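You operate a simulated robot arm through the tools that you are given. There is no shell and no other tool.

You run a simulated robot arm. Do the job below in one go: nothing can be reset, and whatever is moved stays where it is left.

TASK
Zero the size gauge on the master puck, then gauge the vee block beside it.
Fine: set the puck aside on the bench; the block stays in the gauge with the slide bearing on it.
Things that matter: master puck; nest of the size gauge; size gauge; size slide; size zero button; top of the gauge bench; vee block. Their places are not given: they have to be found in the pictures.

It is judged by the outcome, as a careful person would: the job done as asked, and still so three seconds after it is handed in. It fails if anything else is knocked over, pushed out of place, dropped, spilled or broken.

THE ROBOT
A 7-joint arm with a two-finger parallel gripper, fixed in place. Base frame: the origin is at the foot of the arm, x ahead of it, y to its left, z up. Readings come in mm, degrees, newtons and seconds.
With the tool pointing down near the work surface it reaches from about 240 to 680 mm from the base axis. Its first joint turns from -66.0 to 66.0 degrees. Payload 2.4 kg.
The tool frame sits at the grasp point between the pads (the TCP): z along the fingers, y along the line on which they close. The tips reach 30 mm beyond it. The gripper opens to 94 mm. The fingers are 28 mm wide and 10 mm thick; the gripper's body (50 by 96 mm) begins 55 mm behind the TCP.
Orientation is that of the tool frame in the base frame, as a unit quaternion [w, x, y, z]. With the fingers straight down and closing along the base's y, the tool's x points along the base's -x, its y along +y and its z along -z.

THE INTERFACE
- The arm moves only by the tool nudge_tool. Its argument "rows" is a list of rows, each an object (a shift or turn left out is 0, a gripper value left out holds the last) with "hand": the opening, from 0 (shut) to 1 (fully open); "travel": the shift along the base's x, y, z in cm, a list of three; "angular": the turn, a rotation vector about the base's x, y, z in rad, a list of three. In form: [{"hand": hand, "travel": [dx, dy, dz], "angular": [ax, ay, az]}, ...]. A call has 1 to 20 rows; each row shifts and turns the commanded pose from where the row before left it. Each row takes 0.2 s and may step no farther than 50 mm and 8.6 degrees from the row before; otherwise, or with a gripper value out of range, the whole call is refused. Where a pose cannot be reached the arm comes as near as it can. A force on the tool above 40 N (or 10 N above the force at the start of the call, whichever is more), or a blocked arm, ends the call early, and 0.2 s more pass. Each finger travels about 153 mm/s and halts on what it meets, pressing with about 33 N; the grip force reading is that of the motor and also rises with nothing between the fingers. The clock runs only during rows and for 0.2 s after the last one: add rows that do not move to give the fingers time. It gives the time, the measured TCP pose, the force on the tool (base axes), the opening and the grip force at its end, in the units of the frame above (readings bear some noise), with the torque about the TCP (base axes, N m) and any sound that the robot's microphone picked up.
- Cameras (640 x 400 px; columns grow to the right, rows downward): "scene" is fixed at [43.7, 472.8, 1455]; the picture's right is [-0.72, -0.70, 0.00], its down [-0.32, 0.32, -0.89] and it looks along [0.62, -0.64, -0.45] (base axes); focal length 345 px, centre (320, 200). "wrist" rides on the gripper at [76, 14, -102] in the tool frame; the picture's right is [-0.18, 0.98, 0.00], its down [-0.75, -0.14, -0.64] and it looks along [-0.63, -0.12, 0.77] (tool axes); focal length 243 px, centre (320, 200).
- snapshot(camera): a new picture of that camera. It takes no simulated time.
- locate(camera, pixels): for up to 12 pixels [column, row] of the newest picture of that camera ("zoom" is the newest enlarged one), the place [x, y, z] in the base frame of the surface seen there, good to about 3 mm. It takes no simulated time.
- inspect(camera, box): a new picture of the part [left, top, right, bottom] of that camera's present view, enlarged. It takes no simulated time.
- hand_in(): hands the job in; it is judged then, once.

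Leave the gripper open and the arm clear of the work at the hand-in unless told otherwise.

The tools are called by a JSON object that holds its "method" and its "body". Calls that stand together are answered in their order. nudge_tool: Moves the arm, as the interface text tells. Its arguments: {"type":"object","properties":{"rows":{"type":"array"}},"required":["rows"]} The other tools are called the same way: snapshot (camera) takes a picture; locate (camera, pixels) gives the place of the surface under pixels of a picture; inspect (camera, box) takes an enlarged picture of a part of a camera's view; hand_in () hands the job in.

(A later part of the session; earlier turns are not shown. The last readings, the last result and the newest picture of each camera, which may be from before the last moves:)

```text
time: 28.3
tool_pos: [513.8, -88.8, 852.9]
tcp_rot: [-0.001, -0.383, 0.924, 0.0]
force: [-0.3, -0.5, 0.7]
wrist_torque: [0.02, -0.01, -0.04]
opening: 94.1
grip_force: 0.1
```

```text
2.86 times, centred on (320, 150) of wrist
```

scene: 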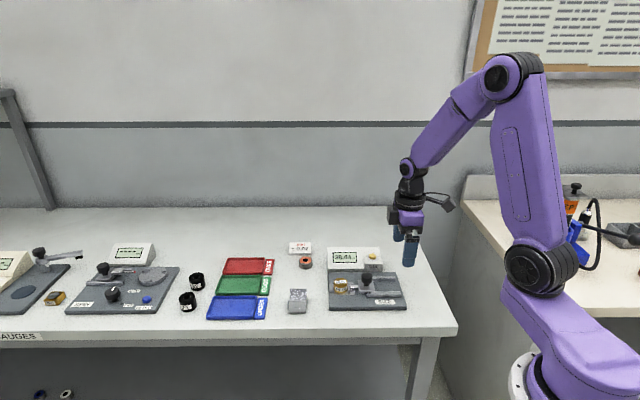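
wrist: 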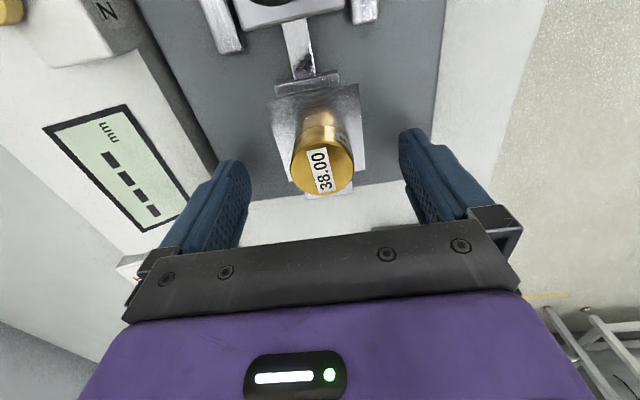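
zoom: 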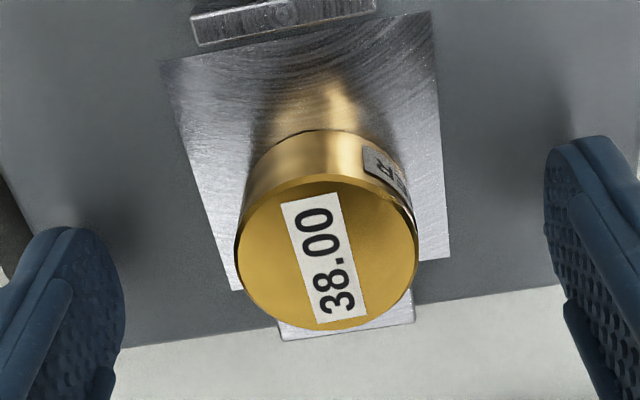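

By the ellipse, the puck is only about 2 mm off the tool axis. I correct (-2,+0.6) mm, lower 2.5 mm, and close in stages.

{"method": "nudge_tool", "body": {"rows": [{"hand": 1, "travel": [-0.2, 0.06, -0.25]}, {"hand": 0.55}, {"hand": 0.46}, {"hand": 0.43}, {"hand": 0.38}, {"hand": 0.3}, {}, {}]}}

{"method": "snapshot", "body": {"camera": "wrist"}}

{"method": "inspect", "body": {"camera": "scene", "box": [300, 225, 420, 315]}}

```text
time: 30.1
tool_pos: [512.4, -87.1, 850.7]
tcp_rot: [0.0, -0.383, 0.924, 0.0]
force: [-0.4, 1.0, 0.9]
wrist_torque: [0.04, -0.01, 0.02]
opening: 37.0
grip_force: 32.9
```

```text
taken
```

wrist: 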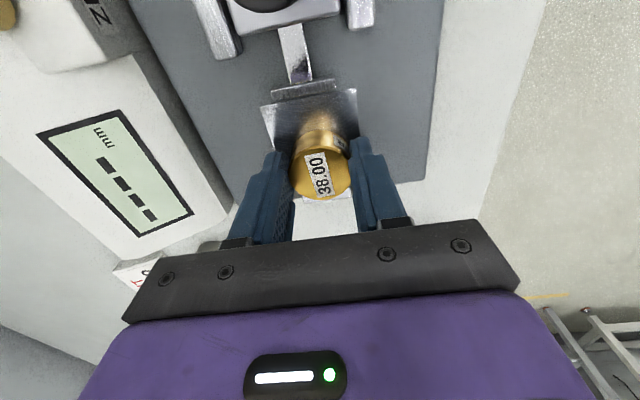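

```text
4.44 times, centred on (360, 270) of scene
```

zoom: 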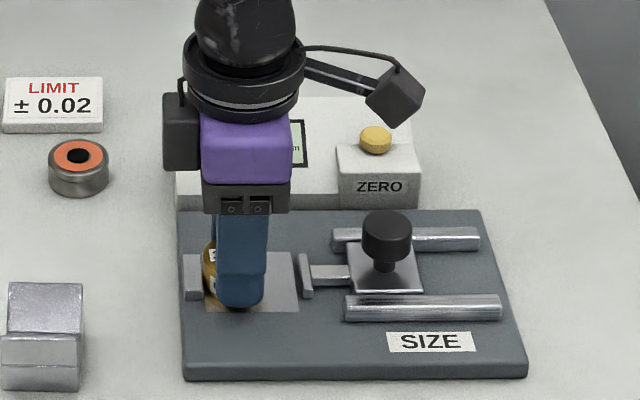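

The fingers halted at 37 mm on the puck. Before I lift, I'll measure free bench spots for setting it down.

{"method": "snapshot", "body": {"camera": "scene"}}

{"method": "locate", "body": {"camera": "scene", "pixels": [[305, 258], [306, 268], [300, 248], [316, 280], [318, 300], [318, 318], [420, 300], [425, 280], [440, 320], [305, 325], [280, 310], [290, 285]]}}

```text
taken
```

scene: 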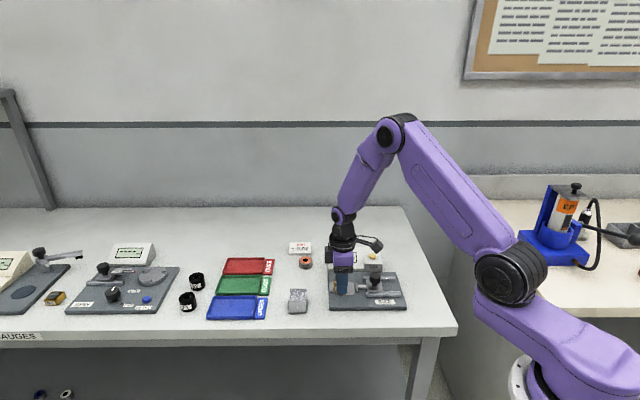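

```text
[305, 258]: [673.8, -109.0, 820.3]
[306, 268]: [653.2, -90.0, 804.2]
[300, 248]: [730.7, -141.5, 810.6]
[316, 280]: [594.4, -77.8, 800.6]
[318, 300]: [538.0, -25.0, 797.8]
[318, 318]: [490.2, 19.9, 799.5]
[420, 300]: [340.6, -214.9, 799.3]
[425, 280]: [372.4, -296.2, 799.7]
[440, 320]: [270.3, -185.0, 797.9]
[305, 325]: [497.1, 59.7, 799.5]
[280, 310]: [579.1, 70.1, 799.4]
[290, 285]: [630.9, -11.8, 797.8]
```

The area right of the gauge, around (345,-225), is open bench at z of about 799, well clear of everything. I lift the puck straight up and check it is held.

{"method": "nudge_tool", "body": {"rows": [{"travel": [0, 0, 0.5]}, {"travel": [0, 0, 1.5]}, {"travel": [0, 0, 3.0]}, {"travel": [0, 0, 3.0]}, {}]}}

{"method": "inspect", "body": {"camera": "scene", "box": [300, 225, 420, 315]}}

{"method": "snapshot", "body": {"camera": "wrist"}}

```text
time: 31.3
tool_pos: [511.0, -87.2, 929.7]
tcp_rot: [-0.001, -0.383, 0.924, 0.001]
force: [0.1, 0.5, -1.1]
wrist_torque: [-0.01, 0.01, 0.01]
opening: 36.9
grip_force: 33.2
```

```text
4.44 times, centred on (360, 270) of scene
```

zoom: 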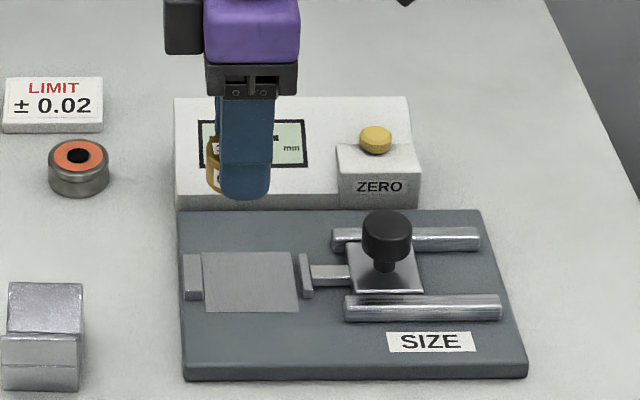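

```text
taken
```

wrist: 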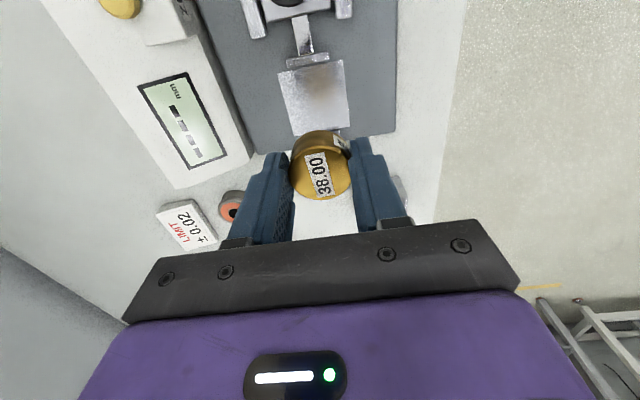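

The puck is securely held and the nest is clear. I carry it at height over to about (345,-225).

{"method": "nudge_tool", "body": {"rows": [{"travel": [-2.0, -1.7, 0]}, {"travel": [-3.2, -2.6, 0]}, {"travel": [-3.6, -3.0, 0]}, {"travel": [-3.6, -3.0, 0]}, {"travel": [-2.7, -2.3, 0]}, {"travel": [-1.5, -1.2, 0]}, {}]}}

{"method": "snapshot", "body": {"camera": "scene"}}

{"method": "snapshot", "body": {"camera": "wrist"}}

```text
time: 32.9
tool_pos: [346.2, -228.3, 929.2]
tcp_rot: [-0.001, -0.383, 0.924, 0.0]
force: [0.6, -0.5, -3.2]
wrist_torque: [0.01, 0.03, 0.01]
opening: 37.1
grip_force: 32.9
```

```text
taken
```

scene: 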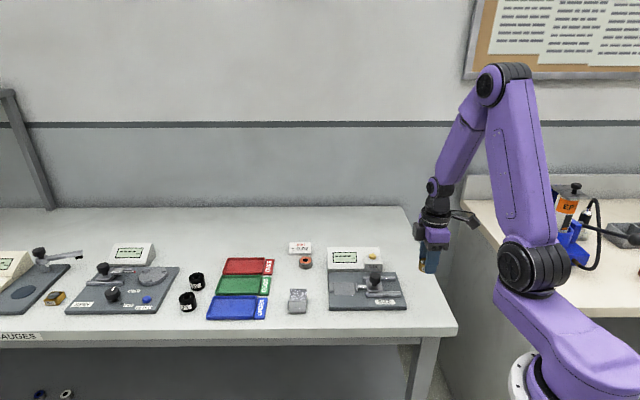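

```text
taken
```

wrist: 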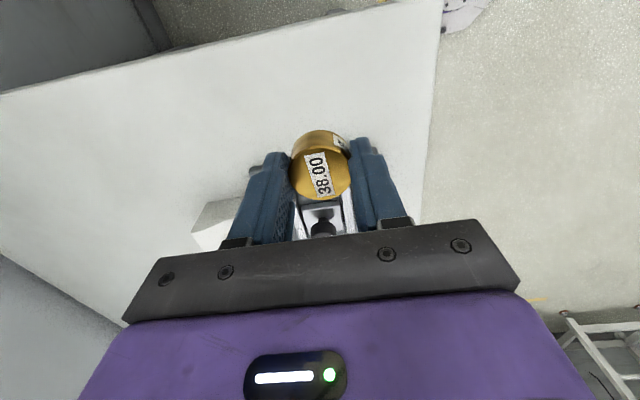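

The bench below is clear. I descend quickly to about 7 mm above it, then slowly.

{"method": "nudge_tool", "body": {"rows": [{"travel": [0, 0, -3.0]}, {"travel": [0, 0, -3.0]}, {"travel": [0, 0, -2.0]}, {"travel": [0, 0, -0.6]}, {}]}}

{"method": "inspect", "body": {"camera": "scene", "box": [370, 235, 470, 315]}}

```text
time: 34.1
tool_pos: [344.9, -225.2, 842.3]
tcp_rot: [-0.001, -0.382, 0.924, -0.001]
force: [0.5, 0.1, -1.6]
wrist_torque: [0.0, 0.0, -0.01]
opening: 36.7
grip_force: 33.3
```

```text
5.00 times, centred on (420, 275) of scene
```

zoom: 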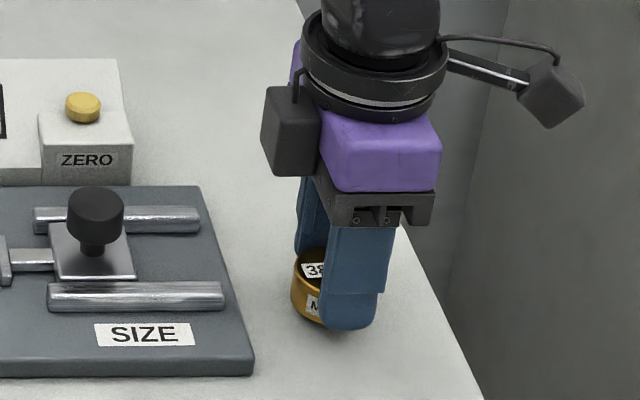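

The puck is a few mm above the bench, with about 45 mm to the bench's right edge. I lower it in 1 mm steps until I feel contact.

{"method": "nudge_tool", "body": {"rows": [{"travel": [0, 0, -0.1]}, {"travel": [0, 0, -0.1]}, {"travel": [0, 0, -0.1]}, {"travel": [0, 0, -0.1]}, {}]}}

{"method": "inspect", "body": {"camera": "scene", "box": [400, 275, 450, 315]}}

```text
time: 35.3
tool_pos: [344.0, -225.8, 838.4]
tcp_rot: [-0.001, -0.383, 0.924, 0.0]
force: [0.0, -0.8, -2.7]
wrist_torque: [0.02, -0.01, 0.0]
opening: 37.0
grip_force: 33.0
```

```text
10.00 times, centred on (425, 295) of scene
```

zoom: 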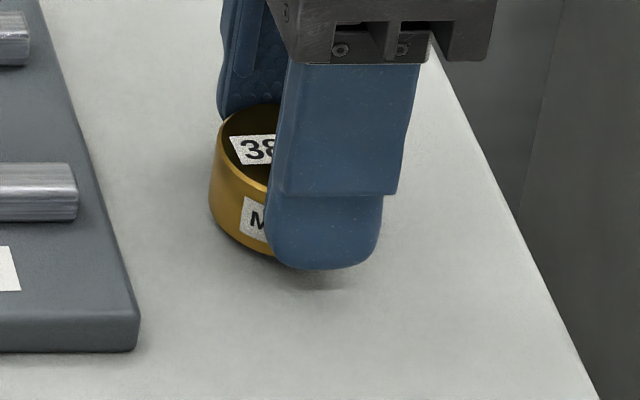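

No contact yet. I continue down.

{"method": "nudge_tool", "body": {"rows": [{"travel": [0, 0, -0.08]}, {"travel": [0, 0, -0.08]}, {"travel": [0, 0, -0.08]}, {}]}}

{"method": "inspect", "body": {"camera": "scene", "box": [400, 275, 450, 315]}}

```text
time: 36.3
tool_pos: [344.1, -225.6, 836.9]
tcp_rot: [-0.002, -0.382, 0.924, -0.001]
force: [-0.1, -0.7, -1.1]
wrist_torque: [0.03, -0.02, 0.0]
opening: 36.8
grip_force: 32.9
```

```text
10.00 times, centred on (425, 295) of scene
```

zoom: 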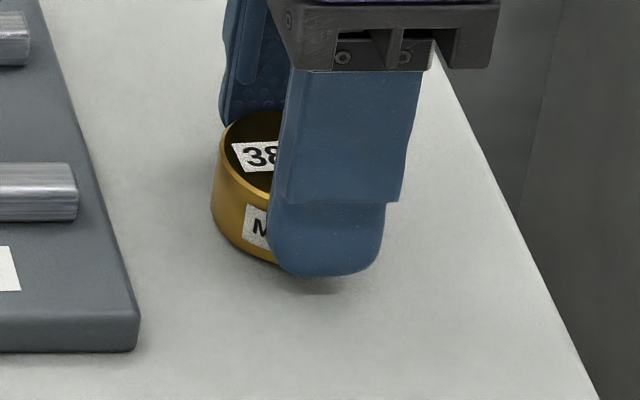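

{"method": "nudge_tool", "body": {"rows": [{"travel": [0, 0, -0.06]}, {"travel": [0, 0, -0.06]}, {}]}}

{"method": "inspect", "body": {"camera": "scene", "box": [400, 275, 450, 315]}}

```text
time: 37.1
tool_pos: [345.0, -226.1, 834.7]
tcp_rot: [-0.001, -0.382, 0.924, 0.0]
force: [-4.5, 0.7, 17.8]
wrist_torque: [0.04, 0.14, -0.03]
opening: 36.9
grip_force: 32.7
```

```text
10.00 times, centred on (425, 295) of scene
```

zoom: 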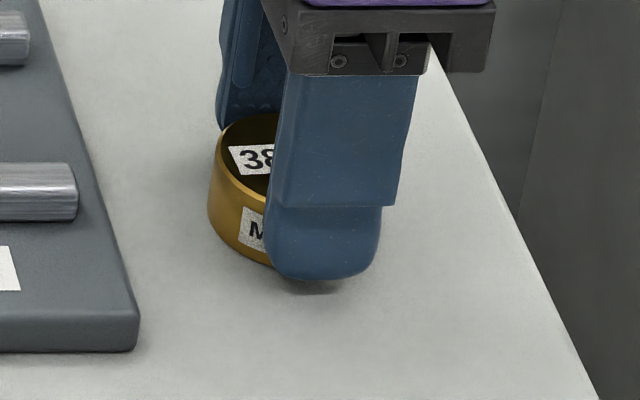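

The puck is on the bench, with 18 N upward on the tool. I relieve about 0.5 mm, open in stages, then rise.

{"method": "nudge_tool", "body": {"rows": [{"travel": [0, 0, 0.05]}, {"hand": 0.43}, {"hand": 0.5}, {"hand": 0.7}, {"hand": 0.9}, {}, {"travel": [0, 0, 1.0]}, {"travel": [0, 0, 3.0]}, {"travel": [0, 0, 4.0]}, {}]}}

{"method": "inspect", "body": {"camera": "scene", "box": [380, 245, 460, 315]}}

{"method": "snapshot", "body": {"camera": "scene"}}

```text
time: 39.3
tool_pos: [343.9, -227.4, 915.9]
tcp_rot: [-0.001, -0.382, 0.924, 0.0]
force: [0.1, 0.0, -0.2]
wrist_torque: [0.0, -0.02, -0.01]
opening: 84.8
grip_force: 0.2
```

```text
5.71 times, centred on (420, 280) of scene
```

zoom: 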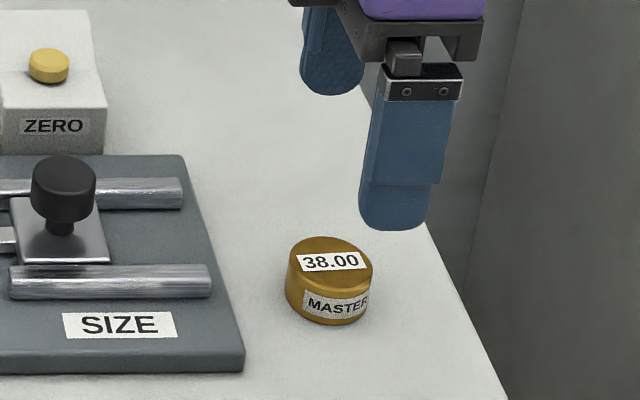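

```text
taken
```

scene: 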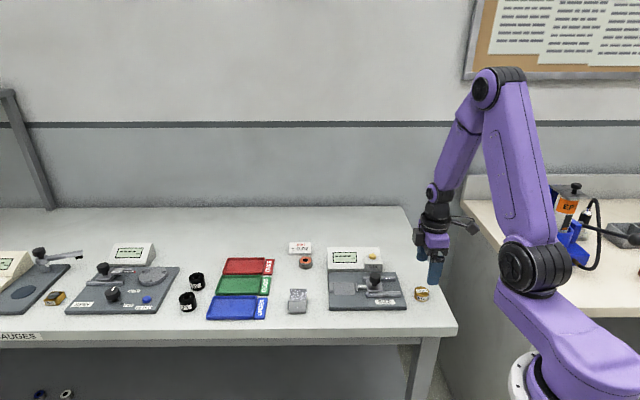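

The puck is standing on the bench but looks a little slanted in the picture. I'll check the heights across its top to be sure it lies flat.

{"method": "inspect", "body": {"camera": "scene", "box": [400, 275, 445, 311]}}

{"method": "locate", "body": {"camera": "scene", "pixels": [[416, 289], [420, 287], [426, 291], [422, 292], [424, 294], [418, 290], [415, 296], [420, 300], [425, 300]]}}

```text
11.11 times, centred on (422, 293) of scene
```

zoom: 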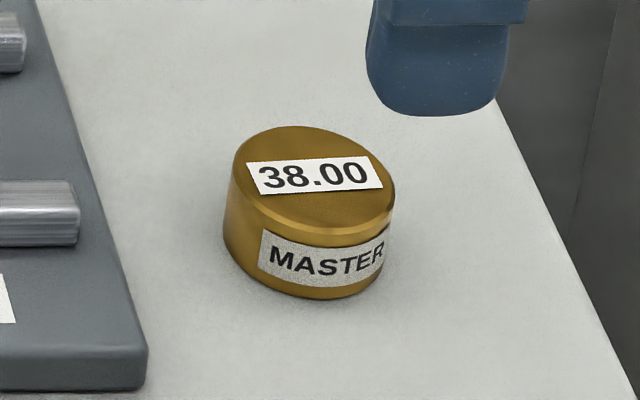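

```text
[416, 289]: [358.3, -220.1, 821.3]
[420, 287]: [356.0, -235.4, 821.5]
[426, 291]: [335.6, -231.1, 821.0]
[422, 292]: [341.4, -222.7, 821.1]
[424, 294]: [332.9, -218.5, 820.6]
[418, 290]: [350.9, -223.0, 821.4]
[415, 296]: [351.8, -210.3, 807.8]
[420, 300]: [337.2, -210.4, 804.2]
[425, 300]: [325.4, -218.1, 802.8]
```

The puck's top reads 821 all across, so it lies flat and the slant is only perspective. Next, the vee block. I go above its centre, around (557,29), turning the tool about −4.8° to match it.

{"method": "nudge_tool", "body": {"rows": [{"hand": 1, "travel": [1.5, 1.8, 0.6]}, {"travel": [2.6, 3.1, 0.6], "angular": [0, 0, -0.0105]}, {"travel": [2.9, 3.5, 0.2], "angular": [0, 0, -0.0105]}, {"travel": [2.9, 3.5, 0], "angular": [0, 0, -0.0105]}, {"travel": [2.9, 3.5, 0], "angular": [0, 0, -0.0105]}, {"travel": [2.9, 3.5, 0], "angular": [0, 0, -0.0105]}, {"travel": [2.8, 3.4, 0], "angular": [0, 0, -0.0105]}, {"travel": [1.8, 2.2, 0], "angular": [0, 0, -0.0105]}, {"travel": [1.0, 1.1, 0], "angular": [0, 0, -0.0105]}, {}, {}]}}

{"method": "inspect", "body": {"camera": "wrist", "box": [220, 40, 420, 200]}}

```text
time: 41.7
tool_pos: [558.8, 30.8, 929.6]
tcp_rot: [-0.001, -0.344, 0.939, 0.0]
force: [0.0, 0.3, -0.1]
wrist_torque: [0.03, -0.01, 0.0]
opening: 94.1
grip_force: 0.1
```

```text
2.50 times, centred on (320, 120) of wrist
```

zoom: 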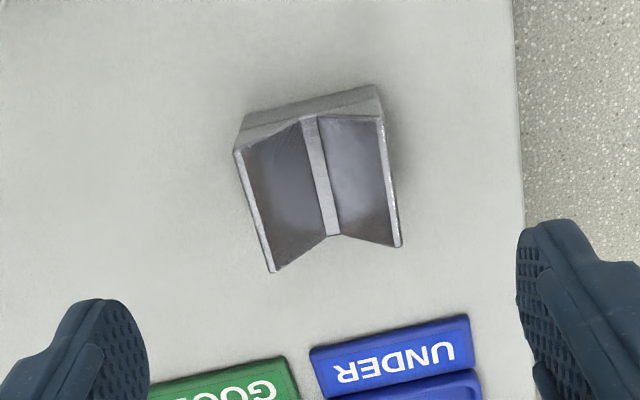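

The vee block is plain below, with its groove running along the gauge's slide direction. I'll measure its top corners.

{"method": "locate", "body": {"camera": "zoom", "pixels": [[239, 151], [381, 121], [397, 243], [272, 269], [310, 118], [333, 235], [239, 128], [372, 90], [250, 145], [375, 120]]}}

{"method": "locate", "body": {"camera": "zoom", "pixels": [[256, 210], [246, 180], [264, 240], [386, 160], [391, 200], [396, 235], [265, 145], [290, 135], [350, 120], [340, 100], [280, 115], [260, 260]]}}

```text
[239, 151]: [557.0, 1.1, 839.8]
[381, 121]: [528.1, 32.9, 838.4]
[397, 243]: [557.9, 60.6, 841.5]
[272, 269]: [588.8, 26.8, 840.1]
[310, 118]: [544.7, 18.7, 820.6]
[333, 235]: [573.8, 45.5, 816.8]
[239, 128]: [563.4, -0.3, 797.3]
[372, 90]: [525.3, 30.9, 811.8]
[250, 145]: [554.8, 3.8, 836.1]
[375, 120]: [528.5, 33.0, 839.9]
```

```text
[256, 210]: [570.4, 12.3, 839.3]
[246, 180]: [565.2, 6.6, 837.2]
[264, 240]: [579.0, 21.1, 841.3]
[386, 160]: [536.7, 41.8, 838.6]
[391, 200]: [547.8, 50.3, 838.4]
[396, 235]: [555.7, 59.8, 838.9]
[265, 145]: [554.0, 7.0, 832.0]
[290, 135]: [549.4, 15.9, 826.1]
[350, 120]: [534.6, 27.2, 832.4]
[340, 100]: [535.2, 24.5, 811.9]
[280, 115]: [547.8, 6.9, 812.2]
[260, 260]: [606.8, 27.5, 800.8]
```

From the picture geometry, the block's centre is within 1 mm of the tool axis and it is turned +1.1° from the tool, so about 41.3°. It is about 42 mm long along the slide direction, 46 mm across and 40 mm high. I turn +0.019 rad and descend around it with open fingers.

{"method": "nudge_tool", "body": {"rows": [{"hand": 1, "travel": [0, 0, -2.0], "angular": [0, 0, 0.019]}, {"travel": [0, 0, -3.0]}, {"travel": [0, 0, -3.0]}, {"travel": [0, 0, -1.0]}, {}]}}

{"method": "snapshot", "body": {"camera": "wrist"}}

{"method": "inspect", "body": {"camera": "scene", "box": [250, 235, 370, 325]}}

```text
time: 42.9
tool_pos: [558.2, 30.0, 836.9]
tcp_rot: [0.0, -0.352, 0.936, 0.0]
force: [-1.0, -0.4, -0.1]
wrist_torque: [-0.02, 0.06, 0.03]
opening: 94.0
grip_force: 0.2
```

```text
taken
```

wrist: 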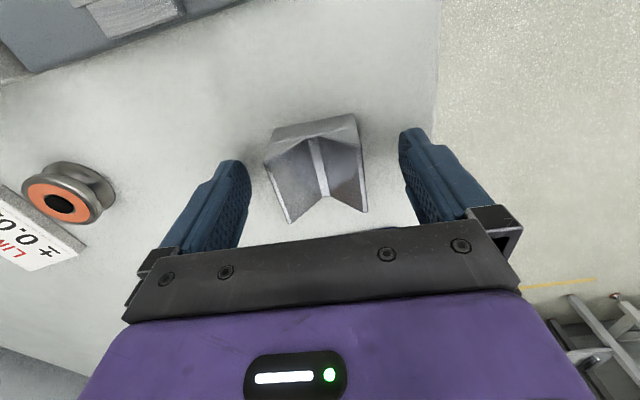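

```text
4.44 times, centred on (310, 280) of scene
```

zoom: 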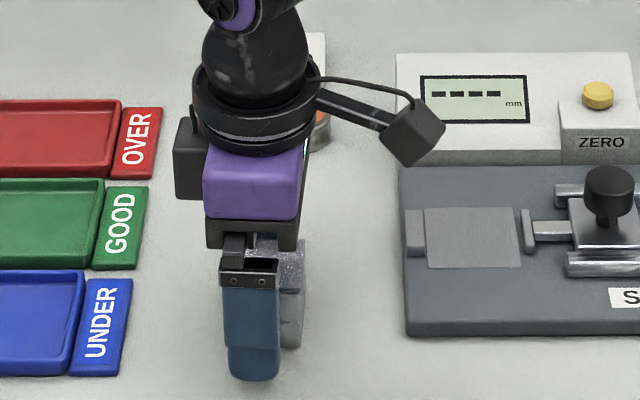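

The fingers straddle the block evenly. I'll enlarge to check the angle before closing.

{"method": "inspect", "body": {"camera": "wrist", "box": [240, 100, 400, 230]}}

```text
3.08 times, centred on (320, 165) of wrist
```

zoom: 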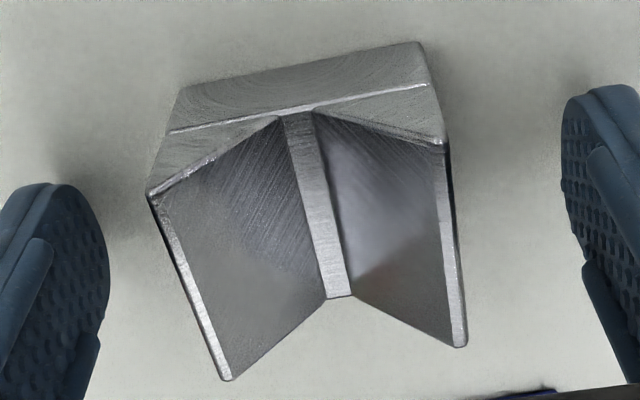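

By this view the block is aligned with the tool to within about 0.4° and centred to within 1 mm. I close in stages.

{"method": "nudge_tool", "body": {"rows": [{"hand": 0.6}, {"hand": 0.53}, {"hand": 0.49}, {"hand": 0.46}, {"hand": 0.42}, {"hand": 0.36}, {}, {}]}}

{"method": "inspect", "body": {"camera": "wrist", "box": [240, 100, 400, 230]}}

```text
time: 44.7
tool_pos: [558.7, 30.3, 837.6]
tcp_rot: [0.0, -0.352, 0.936, 0.0]
force: [0.3, -0.1, 0.0]
wrist_torque: [0.0, -0.08, 0.05]
opening: 52.4
grip_force: 33.1
```

```text
3.08 times, centred on (320, 165) of wrist
```

zoom: 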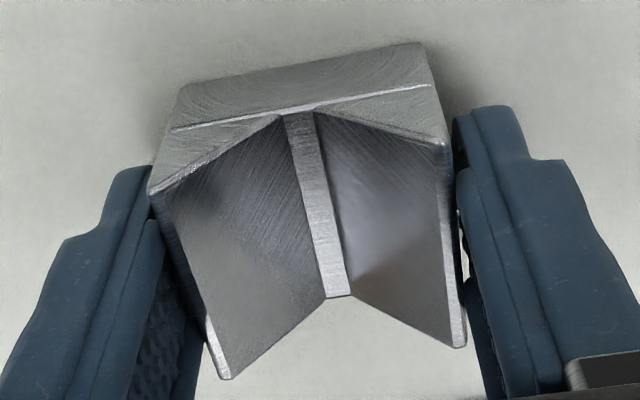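

The fingers halted at 52 mm, wider than the 45 to 46 mm I measured. I'll look from the scene and check where the fingers are before lifting.

{"method": "inspect", "body": {"camera": "scene", "box": [270, 270, 330, 320]}}

{"method": "snapshot", "body": {"camera": "wrist"}}

{"method": "locate", "body": {"camera": "wrist", "pixels": [[264, 163], [275, 160], [358, 148], [362, 150], [366, 145], [290, 222], [366, 211], [372, 200], [262, 200], [255, 175]]}}

```text
8.00 times, centred on (300, 295) of scene
```

zoom: 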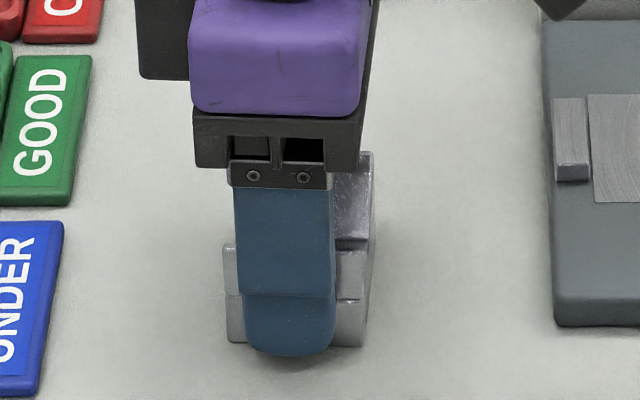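

```text
taken
```

wrist: 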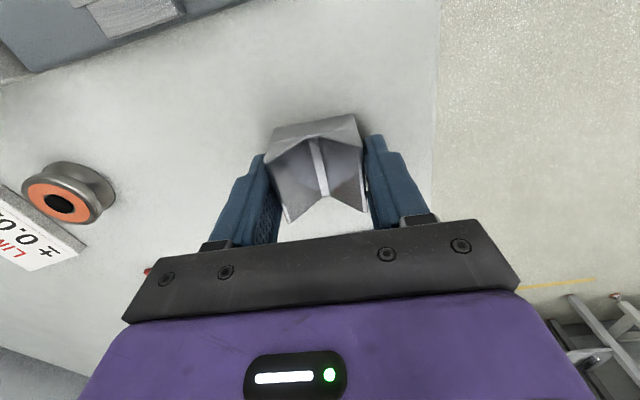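

```text
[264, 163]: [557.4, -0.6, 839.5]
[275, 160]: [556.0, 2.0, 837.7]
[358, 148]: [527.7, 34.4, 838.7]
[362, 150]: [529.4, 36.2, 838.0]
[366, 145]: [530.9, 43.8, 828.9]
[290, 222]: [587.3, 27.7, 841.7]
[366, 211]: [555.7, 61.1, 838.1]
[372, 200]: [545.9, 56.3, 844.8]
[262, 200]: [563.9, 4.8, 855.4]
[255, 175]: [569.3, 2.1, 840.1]
```

The readings and the view disagree by a few mm, and I see what looks like a small gap at the top of the right finger. I'll wait with a lower closing command to see whether the fingers move any further.

{"method": "nudge_tool", "body": {"rows": [{"hand": 0.2}, {}, {}]}}

{"method": "inspect", "body": {"camera": "wrist", "box": [250, 120, 390, 230]}}

```text
time: 45.5
tool_pos: [558.5, 30.3, 838.1]
tcp_rot: [-0.001, -0.353, 0.936, 0.0]
force: [1.2, -0.4, 0.1]
wrist_torque: [0.06, -0.08, 0.04]
opening: 52.2
grip_force: 32.3
```

```text
3.64 times, centred on (320, 175) of wrist
```

zoom: 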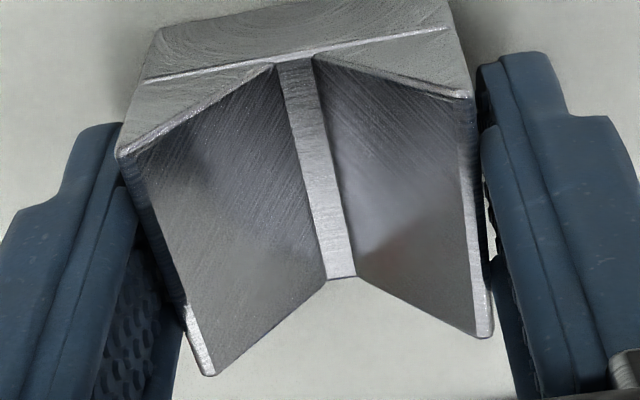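

The opening is steady at 52 mm and the grip force is steady. I test by lifting 10 mm slowly and looking.

{"method": "nudge_tool", "body": {"rows": [{"travel": [0, 0, 0.2]}, {"travel": [0, 0, 0.4]}, {"travel": [0, 0, 0.4]}, {}]}}

{"method": "inspect", "body": {"camera": "wrist", "box": [250, 120, 390, 230]}}

{"method": "inspect", "body": {"camera": "scene", "box": [270, 270, 330, 320]}}

```text
time: 46.5
tool_pos: [557.7, 30.7, 848.6]
tcp_rot: [-0.001, -0.353, 0.936, -0.001]
force: [-0.1, 0.3, -5.1]
wrist_torque: [0.0, 0.0, 0.0]
opening: 52.1
grip_force: 32.6
```

```text
3.64 times, centred on (320, 175) of wrist
```

zoom: 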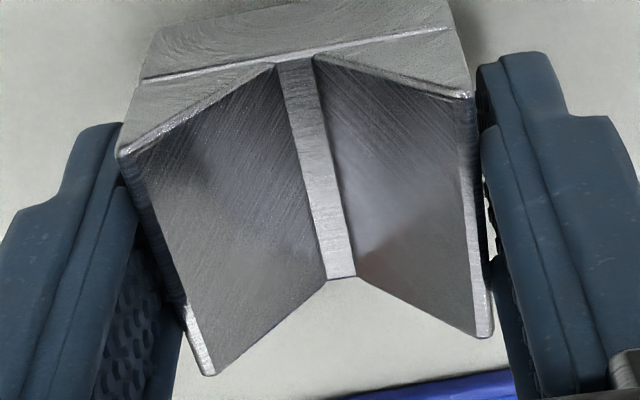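

```text
8.00 times, centred on (300, 295) of scene
```

zoom: 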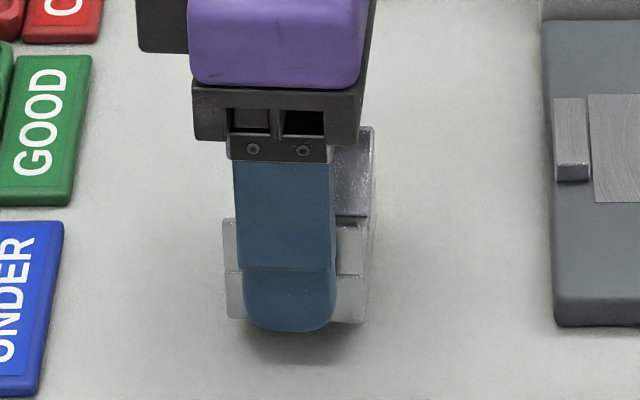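

The block rises with the gripper at about 5 N, which is its weight, and stays square to the tool. I lift to travel height, turn +3.7° to match the gauge's 45° axis, and carry it above the nest.

{"method": "nudge_tool", "body": {"rows": [{"travel": [0, 0, 2.0]}, {"travel": [0, 0, 3.0]}, {"travel": [0, 0, 2.0]}, {"travel": [-0.6, -1.5, 0], "angular": [0, 0, 0.0162]}, {"travel": [-1.2, -3.0, 0], "angular": [0, 0, 0.0162]}, {"travel": [-1.4, -3.4, 0], "angular": [0, 0, 0.0162]}, {"travel": [-1.2, -2.9, 0], "angular": [0, 0, 0.0163]}, {"travel": [-0.6, -1.5, 0]}, {}, {}]}}

{"method": "snapshot", "body": {"camera": "wrist"}}

{"method": "inspect", "body": {"camera": "scene", "box": [300, 215, 420, 315]}}

```text
time: 48.7
tool_pos: [508.4, -93.5, 921.2]
tcp_rot: [0.0, -0.383, 0.924, 0.0]
force: [0.1, -1.3, -5.3]
wrist_torque: [-0.02, -0.03, -0.02]
opening: 52.5
grip_force: 33.3
```

```text
taken
```

wrist: 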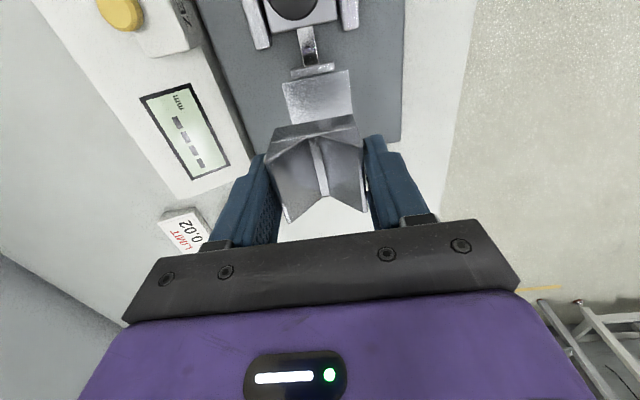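

```text
4.00 times, centred on (360, 265) of scene
```

zoom: 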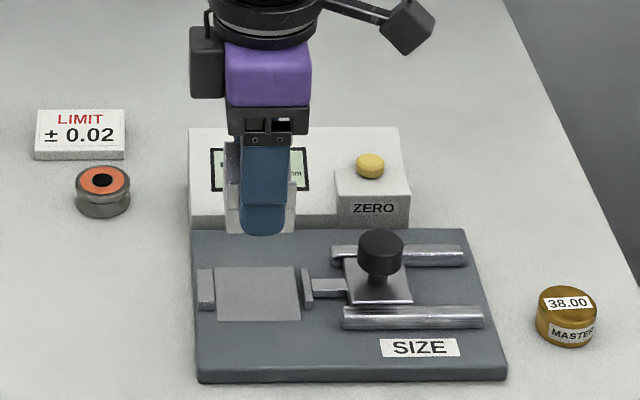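

The block hangs above the nest. I'll measure the anvil and retracted tip faces again now the nest is empty.

{"method": "locate", "body": {"camera": "zoom", "pixels": [[205, 272], [205, 298], [213, 271], [214, 298], [218, 318], [217, 270], [300, 318], [300, 268], [306, 270], [308, 296], [260, 295], [330, 286]]}}

{"method": "inspect", "body": {"camera": "scene", "box": [345, 270, 405, 310]}}

```text
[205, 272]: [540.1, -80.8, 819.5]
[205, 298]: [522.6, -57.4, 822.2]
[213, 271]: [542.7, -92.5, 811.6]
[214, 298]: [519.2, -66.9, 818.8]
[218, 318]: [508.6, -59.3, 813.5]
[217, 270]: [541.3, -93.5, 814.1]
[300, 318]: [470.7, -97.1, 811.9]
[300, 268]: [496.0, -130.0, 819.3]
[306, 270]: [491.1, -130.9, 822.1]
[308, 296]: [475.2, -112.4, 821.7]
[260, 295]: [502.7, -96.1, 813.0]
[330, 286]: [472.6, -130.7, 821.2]
```

```text
10.00 times, centred on (375, 290) of scene
```

zoom: 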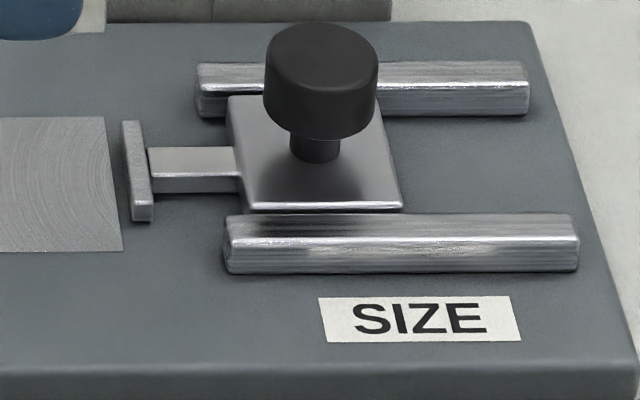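

The anvil face is at x+y ≈ 452 and the tip face at about 368, a gap of roughly 60 mm. The block will go in with about 6 mm to the anvil and about 13 mm to the tip. I descend 54 mm to about 9 mm above the nest, then look.

{"method": "nudge_tool", "body": {"rows": [{"travel": [0, 0, -2.0]}, {"travel": [0, 0, -2.0]}, {"travel": [0, 0, -1.4]}, {}, {}]}}

{"method": "snapshot", "body": {"camera": "wrist"}}

{"method": "inspect", "body": {"camera": "scene", "box": [320, 250, 400, 310]}}

```text
time: 49.9
tool_pos: [508.6, -95.3, 867.7]
tcp_rot: [-0.001, -0.382, 0.924, 0.0]
force: [-0.4, 0.6, -5.2]
wrist_torque: [0.0, -0.02, -0.01]
opening: 52.2
grip_force: 32.5
```

```text
taken
```

wrist: 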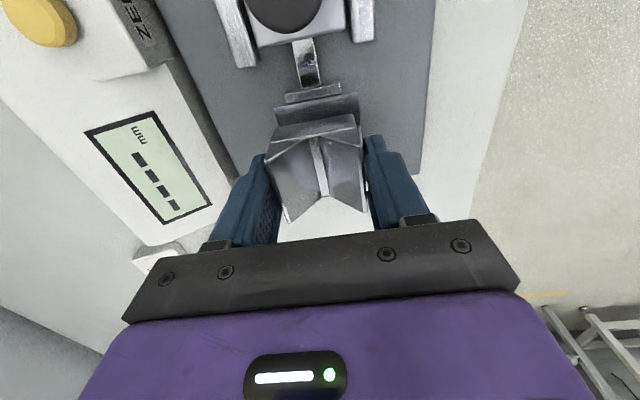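

```text
6.67 times, centred on (360, 280) of scene
```

zoom: 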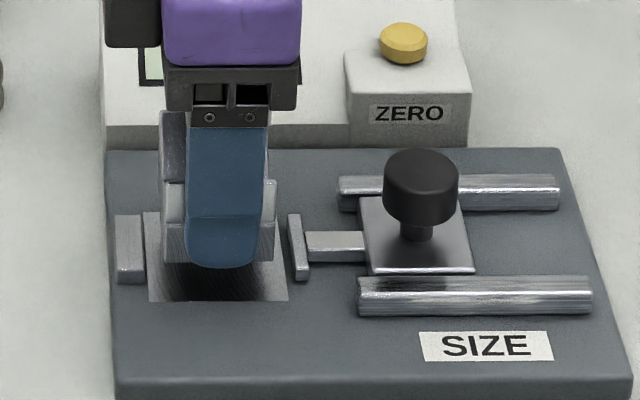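

The block hangs clear between the anvil, about 6 mm to its left, and the tip, about 7 mm to its right. I lower slowly, watching the vertical force (−5 N while hanging).

{"method": "nudge_tool", "body": {"rows": [{"travel": [0, 0, -0.2]}, {"travel": [0, 0, -0.2]}, {"travel": [0, 0, -0.1]}, {"travel": [0, 0, -0.1]}, {}]}}

{"method": "inspect", "body": {"camera": "scene", "box": [320, 250, 400, 310]}}

```text
time: 51.1
tool_pos: [508.8, -93.1, 860.0]
tcp_rot: [-0.001, -0.383, 0.924, 0.0]
force: [1.1, -0.3, -4.3]
wrist_torque: [-0.04, 0.03, -0.01]
opening: 52.4
grip_force: 33.1
```

```text
6.67 times, centred on (360, 280) of scene
```

zoom: 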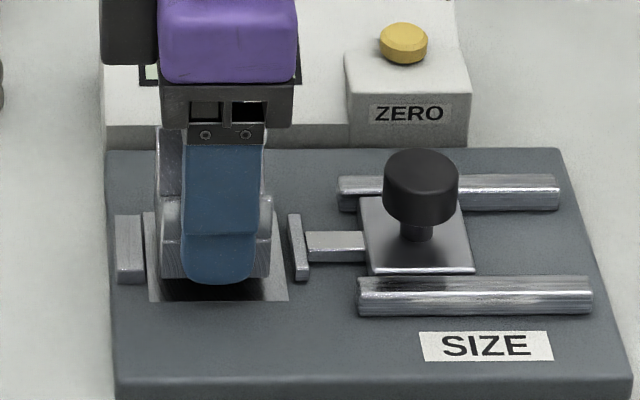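

The block is lower, with its shadow closing under it. I continue in finer steps.

{"method": "nudge_tool", "body": {"rows": [{"travel": [0, 0, -0.1]}, {"travel": [0, 0, -0.08]}, {"travel": [0, 0, -0.08]}, {}]}}

{"method": "inspect", "body": {"camera": "scene", "box": [330, 265, 380, 305]}}

```text
time: 52.1
tool_pos: [508.1, -92.6, 857.1]
tcp_rot: [-0.001, -0.383, 0.924, -0.001]
force: [0.2, -0.5, -3.8]
wrist_torque: [0.02, 0.01, 0.0]
opening: 52.3
grip_force: 32.6
```

```text
10.00 times, centred on (355, 285) of scene
```

zoom: 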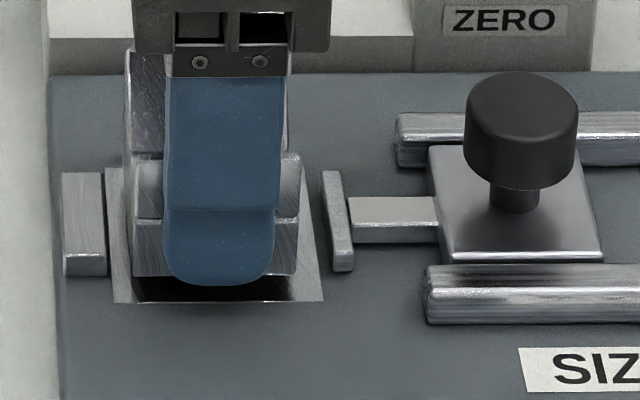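

Judging by the picture, the block is still a few mm above the nest plate. I continue down.

{"method": "nudge_tool", "body": {"rows": [{"travel": [0, 0, -0.08]}, {"travel": [0, 0, -0.08]}, {"travel": [0, 0, -0.08]}, {}]}}

{"method": "inspect", "body": {"camera": "scene", "box": [330, 265, 380, 305]}}

```text
time: 53.1
tool_pos: [508.6, -92.5, 855.0]
tcp_rot: [-0.001, -0.382, 0.924, -0.001]
force: [0.6, -0.2, -5.1]
wrist_torque: [0.0, -0.01, 0.0]
opening: 52.0
grip_force: 32.7
```

```text
10.00 times, centred on (355, 285) of scene
```

zoom: 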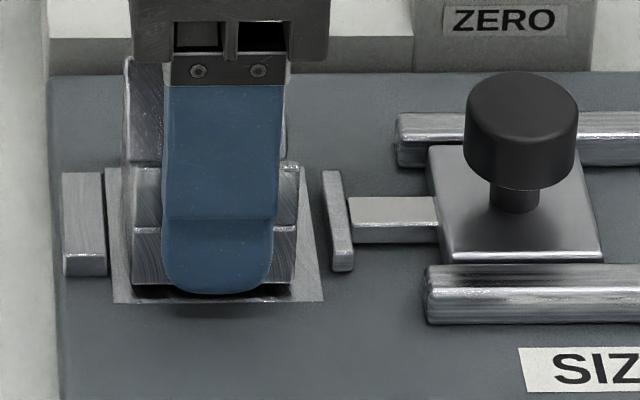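

{"method": "nudge_tool", "body": {"rows": [{"travel": [0, 0, -0.06]}, {"travel": [0, 0, -0.06]}, {}]}}

{"method": "inspect", "body": {"camera": "scene", "box": [330, 265, 380, 305]}}

```text
time: 53.9
tool_pos: [508.5, -93.6, 854.7]
tcp_rot: [-0.001, -0.382, 0.924, -0.001]
force: [0.2, -0.7, -5.3]
wrist_torque: [0.03, -0.02, 0.0]
opening: 52.4
grip_force: 33.3
```

```text
10.00 times, centred on (355, 285) of scene
```

zoom: 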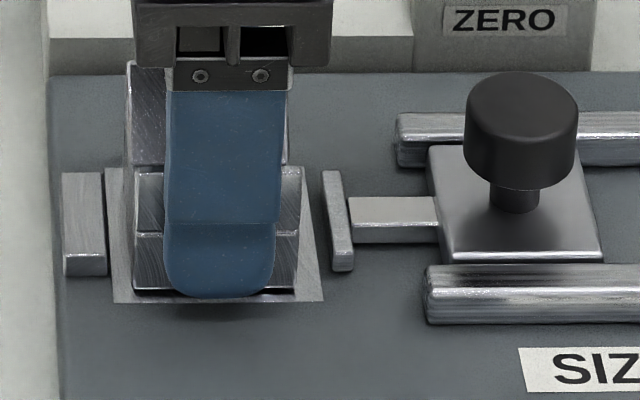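

The block is very close to the plate but still hangs free at −5 N. I go two more half-millimetre steps.

{"method": "nudge_tool", "body": {"rows": [{"travel": [0, 0, -0.05]}, {"travel": [0, 0, -0.05]}, {}]}}

{"method": "inspect", "body": {"camera": "scene", "box": [330, 265, 380, 305]}}

```text
time: 54.7
tool_pos: [508.0, -93.4, 852.0]
tcp_rot: [-0.001, -0.382, 0.924, -0.001]
force: [-0.9, 0.0, -4.8]
wrist_torque: [0.05, 0.0, -0.04]
opening: 52.3
grip_force: 33.0
```

```text
10.00 times, centred on (355, 285) of scene
```

zoom: 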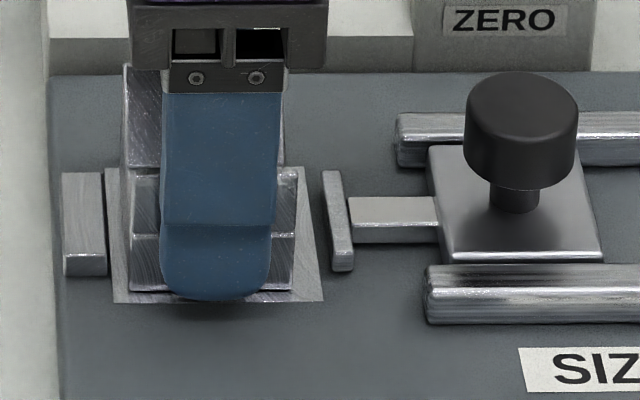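

{"method": "nudge_tool", "body": {"rows": [{"travel": [0, 0, -0.05]}, {"travel": [0, 0, -0.04]}, {}]}}

{"method": "inspect", "body": {"camera": "scene", "box": [330, 265, 380, 305]}}

```text
time: 55.5
tool_pos: [508.1, -94.1, 850.9]
tcp_rot: [0.0, -0.383, 0.924, -0.001]
force: [-1.4, 1.3, 3.4]
wrist_torque: [0.04, 0.09, 0.0]
opening: 52.2
grip_force: 32.9
```

```text
10.00 times, centred on (355, 285) of scene
```

zoom: 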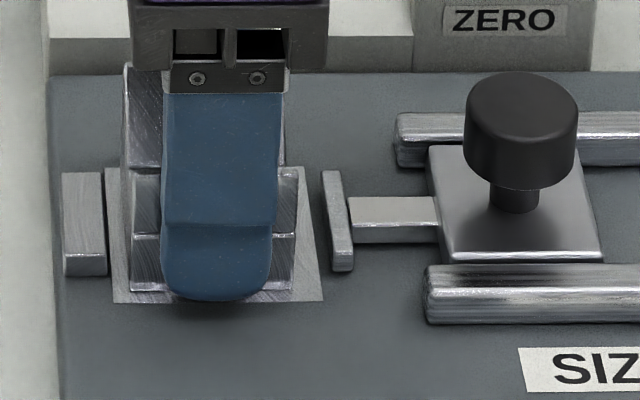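

The block has landed on the nest plate; vertical force went from −5 to +3 N. I ease up 0.4 mm and slide the held block towards the anvil in 1 mm steps, watching the force for contact.

{"method": "nudge_tool", "body": {"rows": [{"travel": [0, 0, 0.04]}, {"travel": [0.07, 0.07, 0]}, {"travel": [0.07, 0.07, 0]}, {"travel": [0.07, 0.07, 0]}, {}]}}

{"method": "inspect", "body": {"camera": "scene", "box": [330, 265, 380, 305]}}

```text
time: 56.7
tool_pos: [510.9, -91.0, 851.6]
tcp_rot: [0.0, -0.383, 0.924, 0.0]
force: [-0.2, -0.2, -4.0]
wrist_torque: [-0.03, -0.05, -0.04]
opening: 52.4
grip_force: 32.9
```

```text
10.00 times, centred on (355, 285) of scene
```

zoom: 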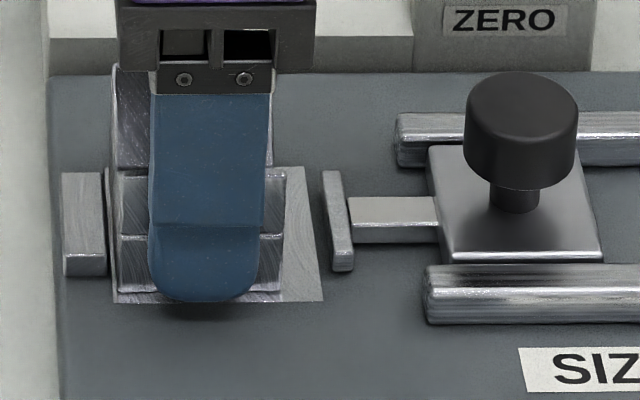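

No contact yet, with about 2 to 3 mm left. I continue in 0.6 mm steps.

{"method": "nudge_tool", "body": {"rows": [{"travel": [0.04, 0.04, 0]}, {"travel": [0.04, 0.04, 0]}, {"travel": [0.04, 0.04, 0]}, {}]}}

{"method": "inspect", "body": {"camera": "scene", "box": [330, 265, 380, 305]}}

```text
time: 57.7
tool_pos: [512.9, -89.8, 853.1]
tcp_rot: [-0.001, -0.382, 0.924, 0.0]
force: [-0.4, 0.6, -4.9]
wrist_torque: [0.02, -0.02, 0.02]
opening: 52.4
grip_force: 32.9
```

```text
10.00 times, centred on (355, 285) of scene
```

zoom: 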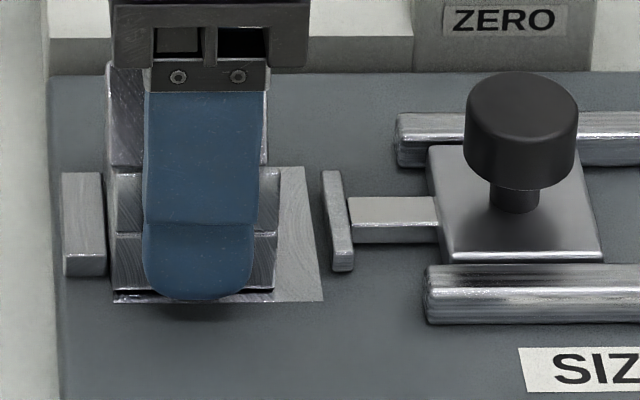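

It is almost touching the anvil. I continue in 0.4 mm steps.

{"method": "nudge_tool", "body": {"rows": [{"travel": [0.03, 0.03, 0]}, {"travel": [0.03, 0.03, 0]}, {}]}}

{"method": "inspect", "body": {"camera": "scene", "box": [330, 265, 380, 305]}}

```text
time: 58.5
tool_pos: [512.8, -89.1, 852.5]
tcp_rot: [-0.001, -0.383, 0.924, 0.001]
force: [-3.0, -2.8, -4.1]
wrist_torque: [-0.1, 0.05, -0.01]
opening: 52.1
grip_force: 33.6
```

```text
10.00 times, centred on (355, 285) of scene
```

zoom: 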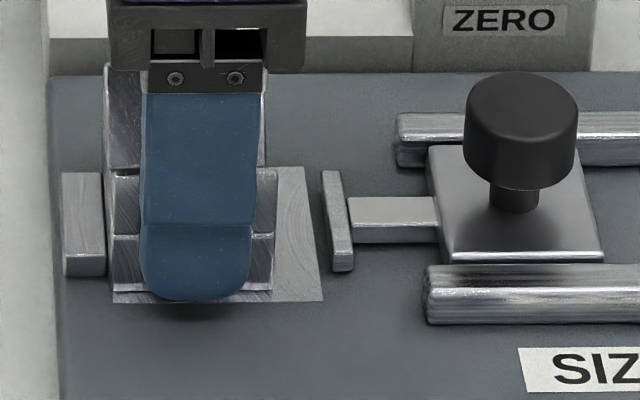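

The block touches the anvil at about 4 N along the axis with almost no twist, so it sits square. I lower it the last half millimetre onto the plate.

{"method": "nudge_tool", "body": {"rows": [{"travel": [0, 0, -0.04]}, {"travel": [0, 0, -0.03]}, {}]}}

{"method": "inspect", "body": {"camera": "scene", "box": [330, 265, 380, 305]}}

```text
time: 59.3
tool_pos: [512.0, -89.4, 852.1]
tcp_rot: [0.0, -0.383, 0.924, 0.0]
force: [0.8, -0.8, -4.2]
wrist_torque: [-0.01, -0.01, 0.0]
opening: 52.3
grip_force: 33.0
```

```text
10.00 times, centred on (355, 285) of scene
```

zoom: 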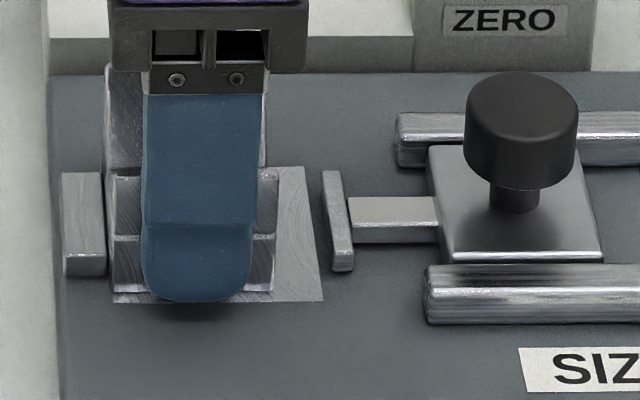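

It is still hanging at −4 N, so I go a bit lower until the plate takes the weight.

{"method": "nudge_tool", "body": {"rows": [{"travel": [0, 0, -0.03]}, {"travel": [0, 0, -0.03]}, {}]}}

```text
time: 60.1
tool_pos: [512.5, -90.1, 852.5]
tcp_rot: [0.001, -0.382, 0.924, 0.0]
force: [-8.7, 2.4, 22.5]
wrist_torque: [0.02, 0.06, 0.04]
opening: 52.4
grip_force: 32.8
```

The plate now carries it, and the tool feels +22 N. I relieve 0.4 mm and open in small stages, with the fingers moving only a little.

{"method": "nudge_tool", "body": {"rows": [{"travel": [0, 0, 0.03]}, {"hand": 0.57}, {"hand": 0.6}, {"hand": 0.66}, {"hand": 0.75}, {}]}}

{"method": "inspect", "body": {"camera": "wrist", "box": [240, 60, 400, 230]}}

{"method": "inspect", "body": {"camera": "scene", "box": [330, 265, 380, 305]}}

```text
time: 61.5
tool_pos: [511.7, -89.2, 851.3]
tcp_rot: [-0.001, -0.382, 0.924, -0.001]
force: [-0.3, 0.2, 0.7]
wrist_torque: [0.01, 0.0, 0.0]
opening: 70.7
grip_force: 0.0
```

```text
2.35 times, centred on (320, 145) of wrist
```

zoom: 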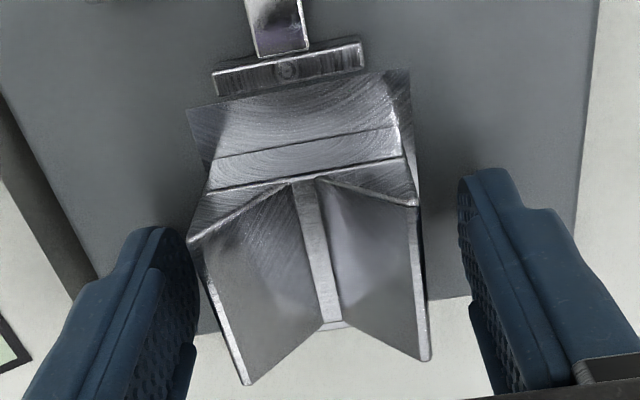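

```text
10.00 times, centred on (355, 285) of scene
```

zoom: 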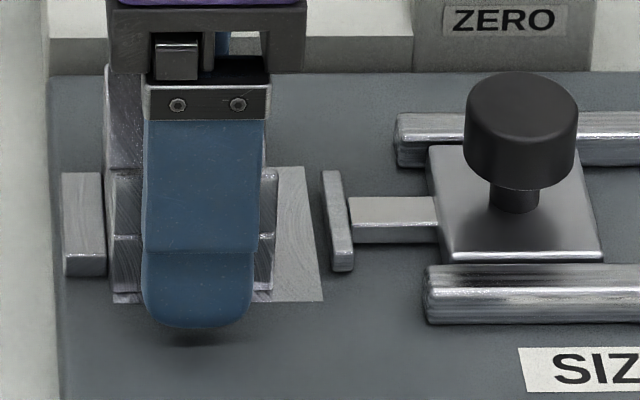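

The block stands in the nest and the fingers are clear of it on both sides. I rise straight up and check.

{"method": "nudge_tool", "body": {"rows": [{"hand": 0.85}, {"travel": [0, 0, 1.0]}, {"travel": [0, 0, 3.0]}, {"travel": [0, 0, 3.5]}, {}]}}

{"method": "inspect", "body": {"camera": "scene", "box": [320, 235, 420, 315]}}

{"method": "inspect", "body": {"camera": "wrist", "box": [220, 40, 420, 220]}}

```text
time: 62.7
tool_pos: [509.6, -89.3, 926.4]
tcp_rot: [0.0, -0.383, 0.924, -0.001]
force: [0.1, -0.4, 0.3]
wrist_torque: [-0.02, -0.02, 0.03]
opening: 79.9
grip_force: 0.1
```

```text
5.00 times, centred on (370, 275) of scene
```

zoom: 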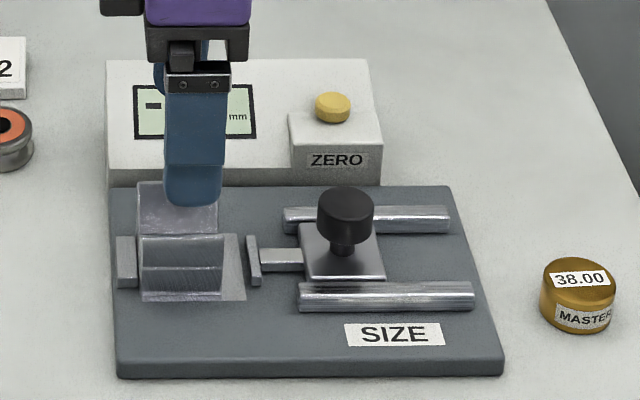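

```text
2.22 times, centred on (320, 130) of wrist
```

zoom: 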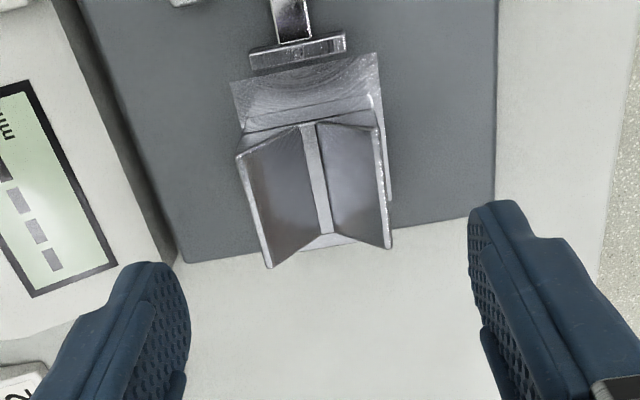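

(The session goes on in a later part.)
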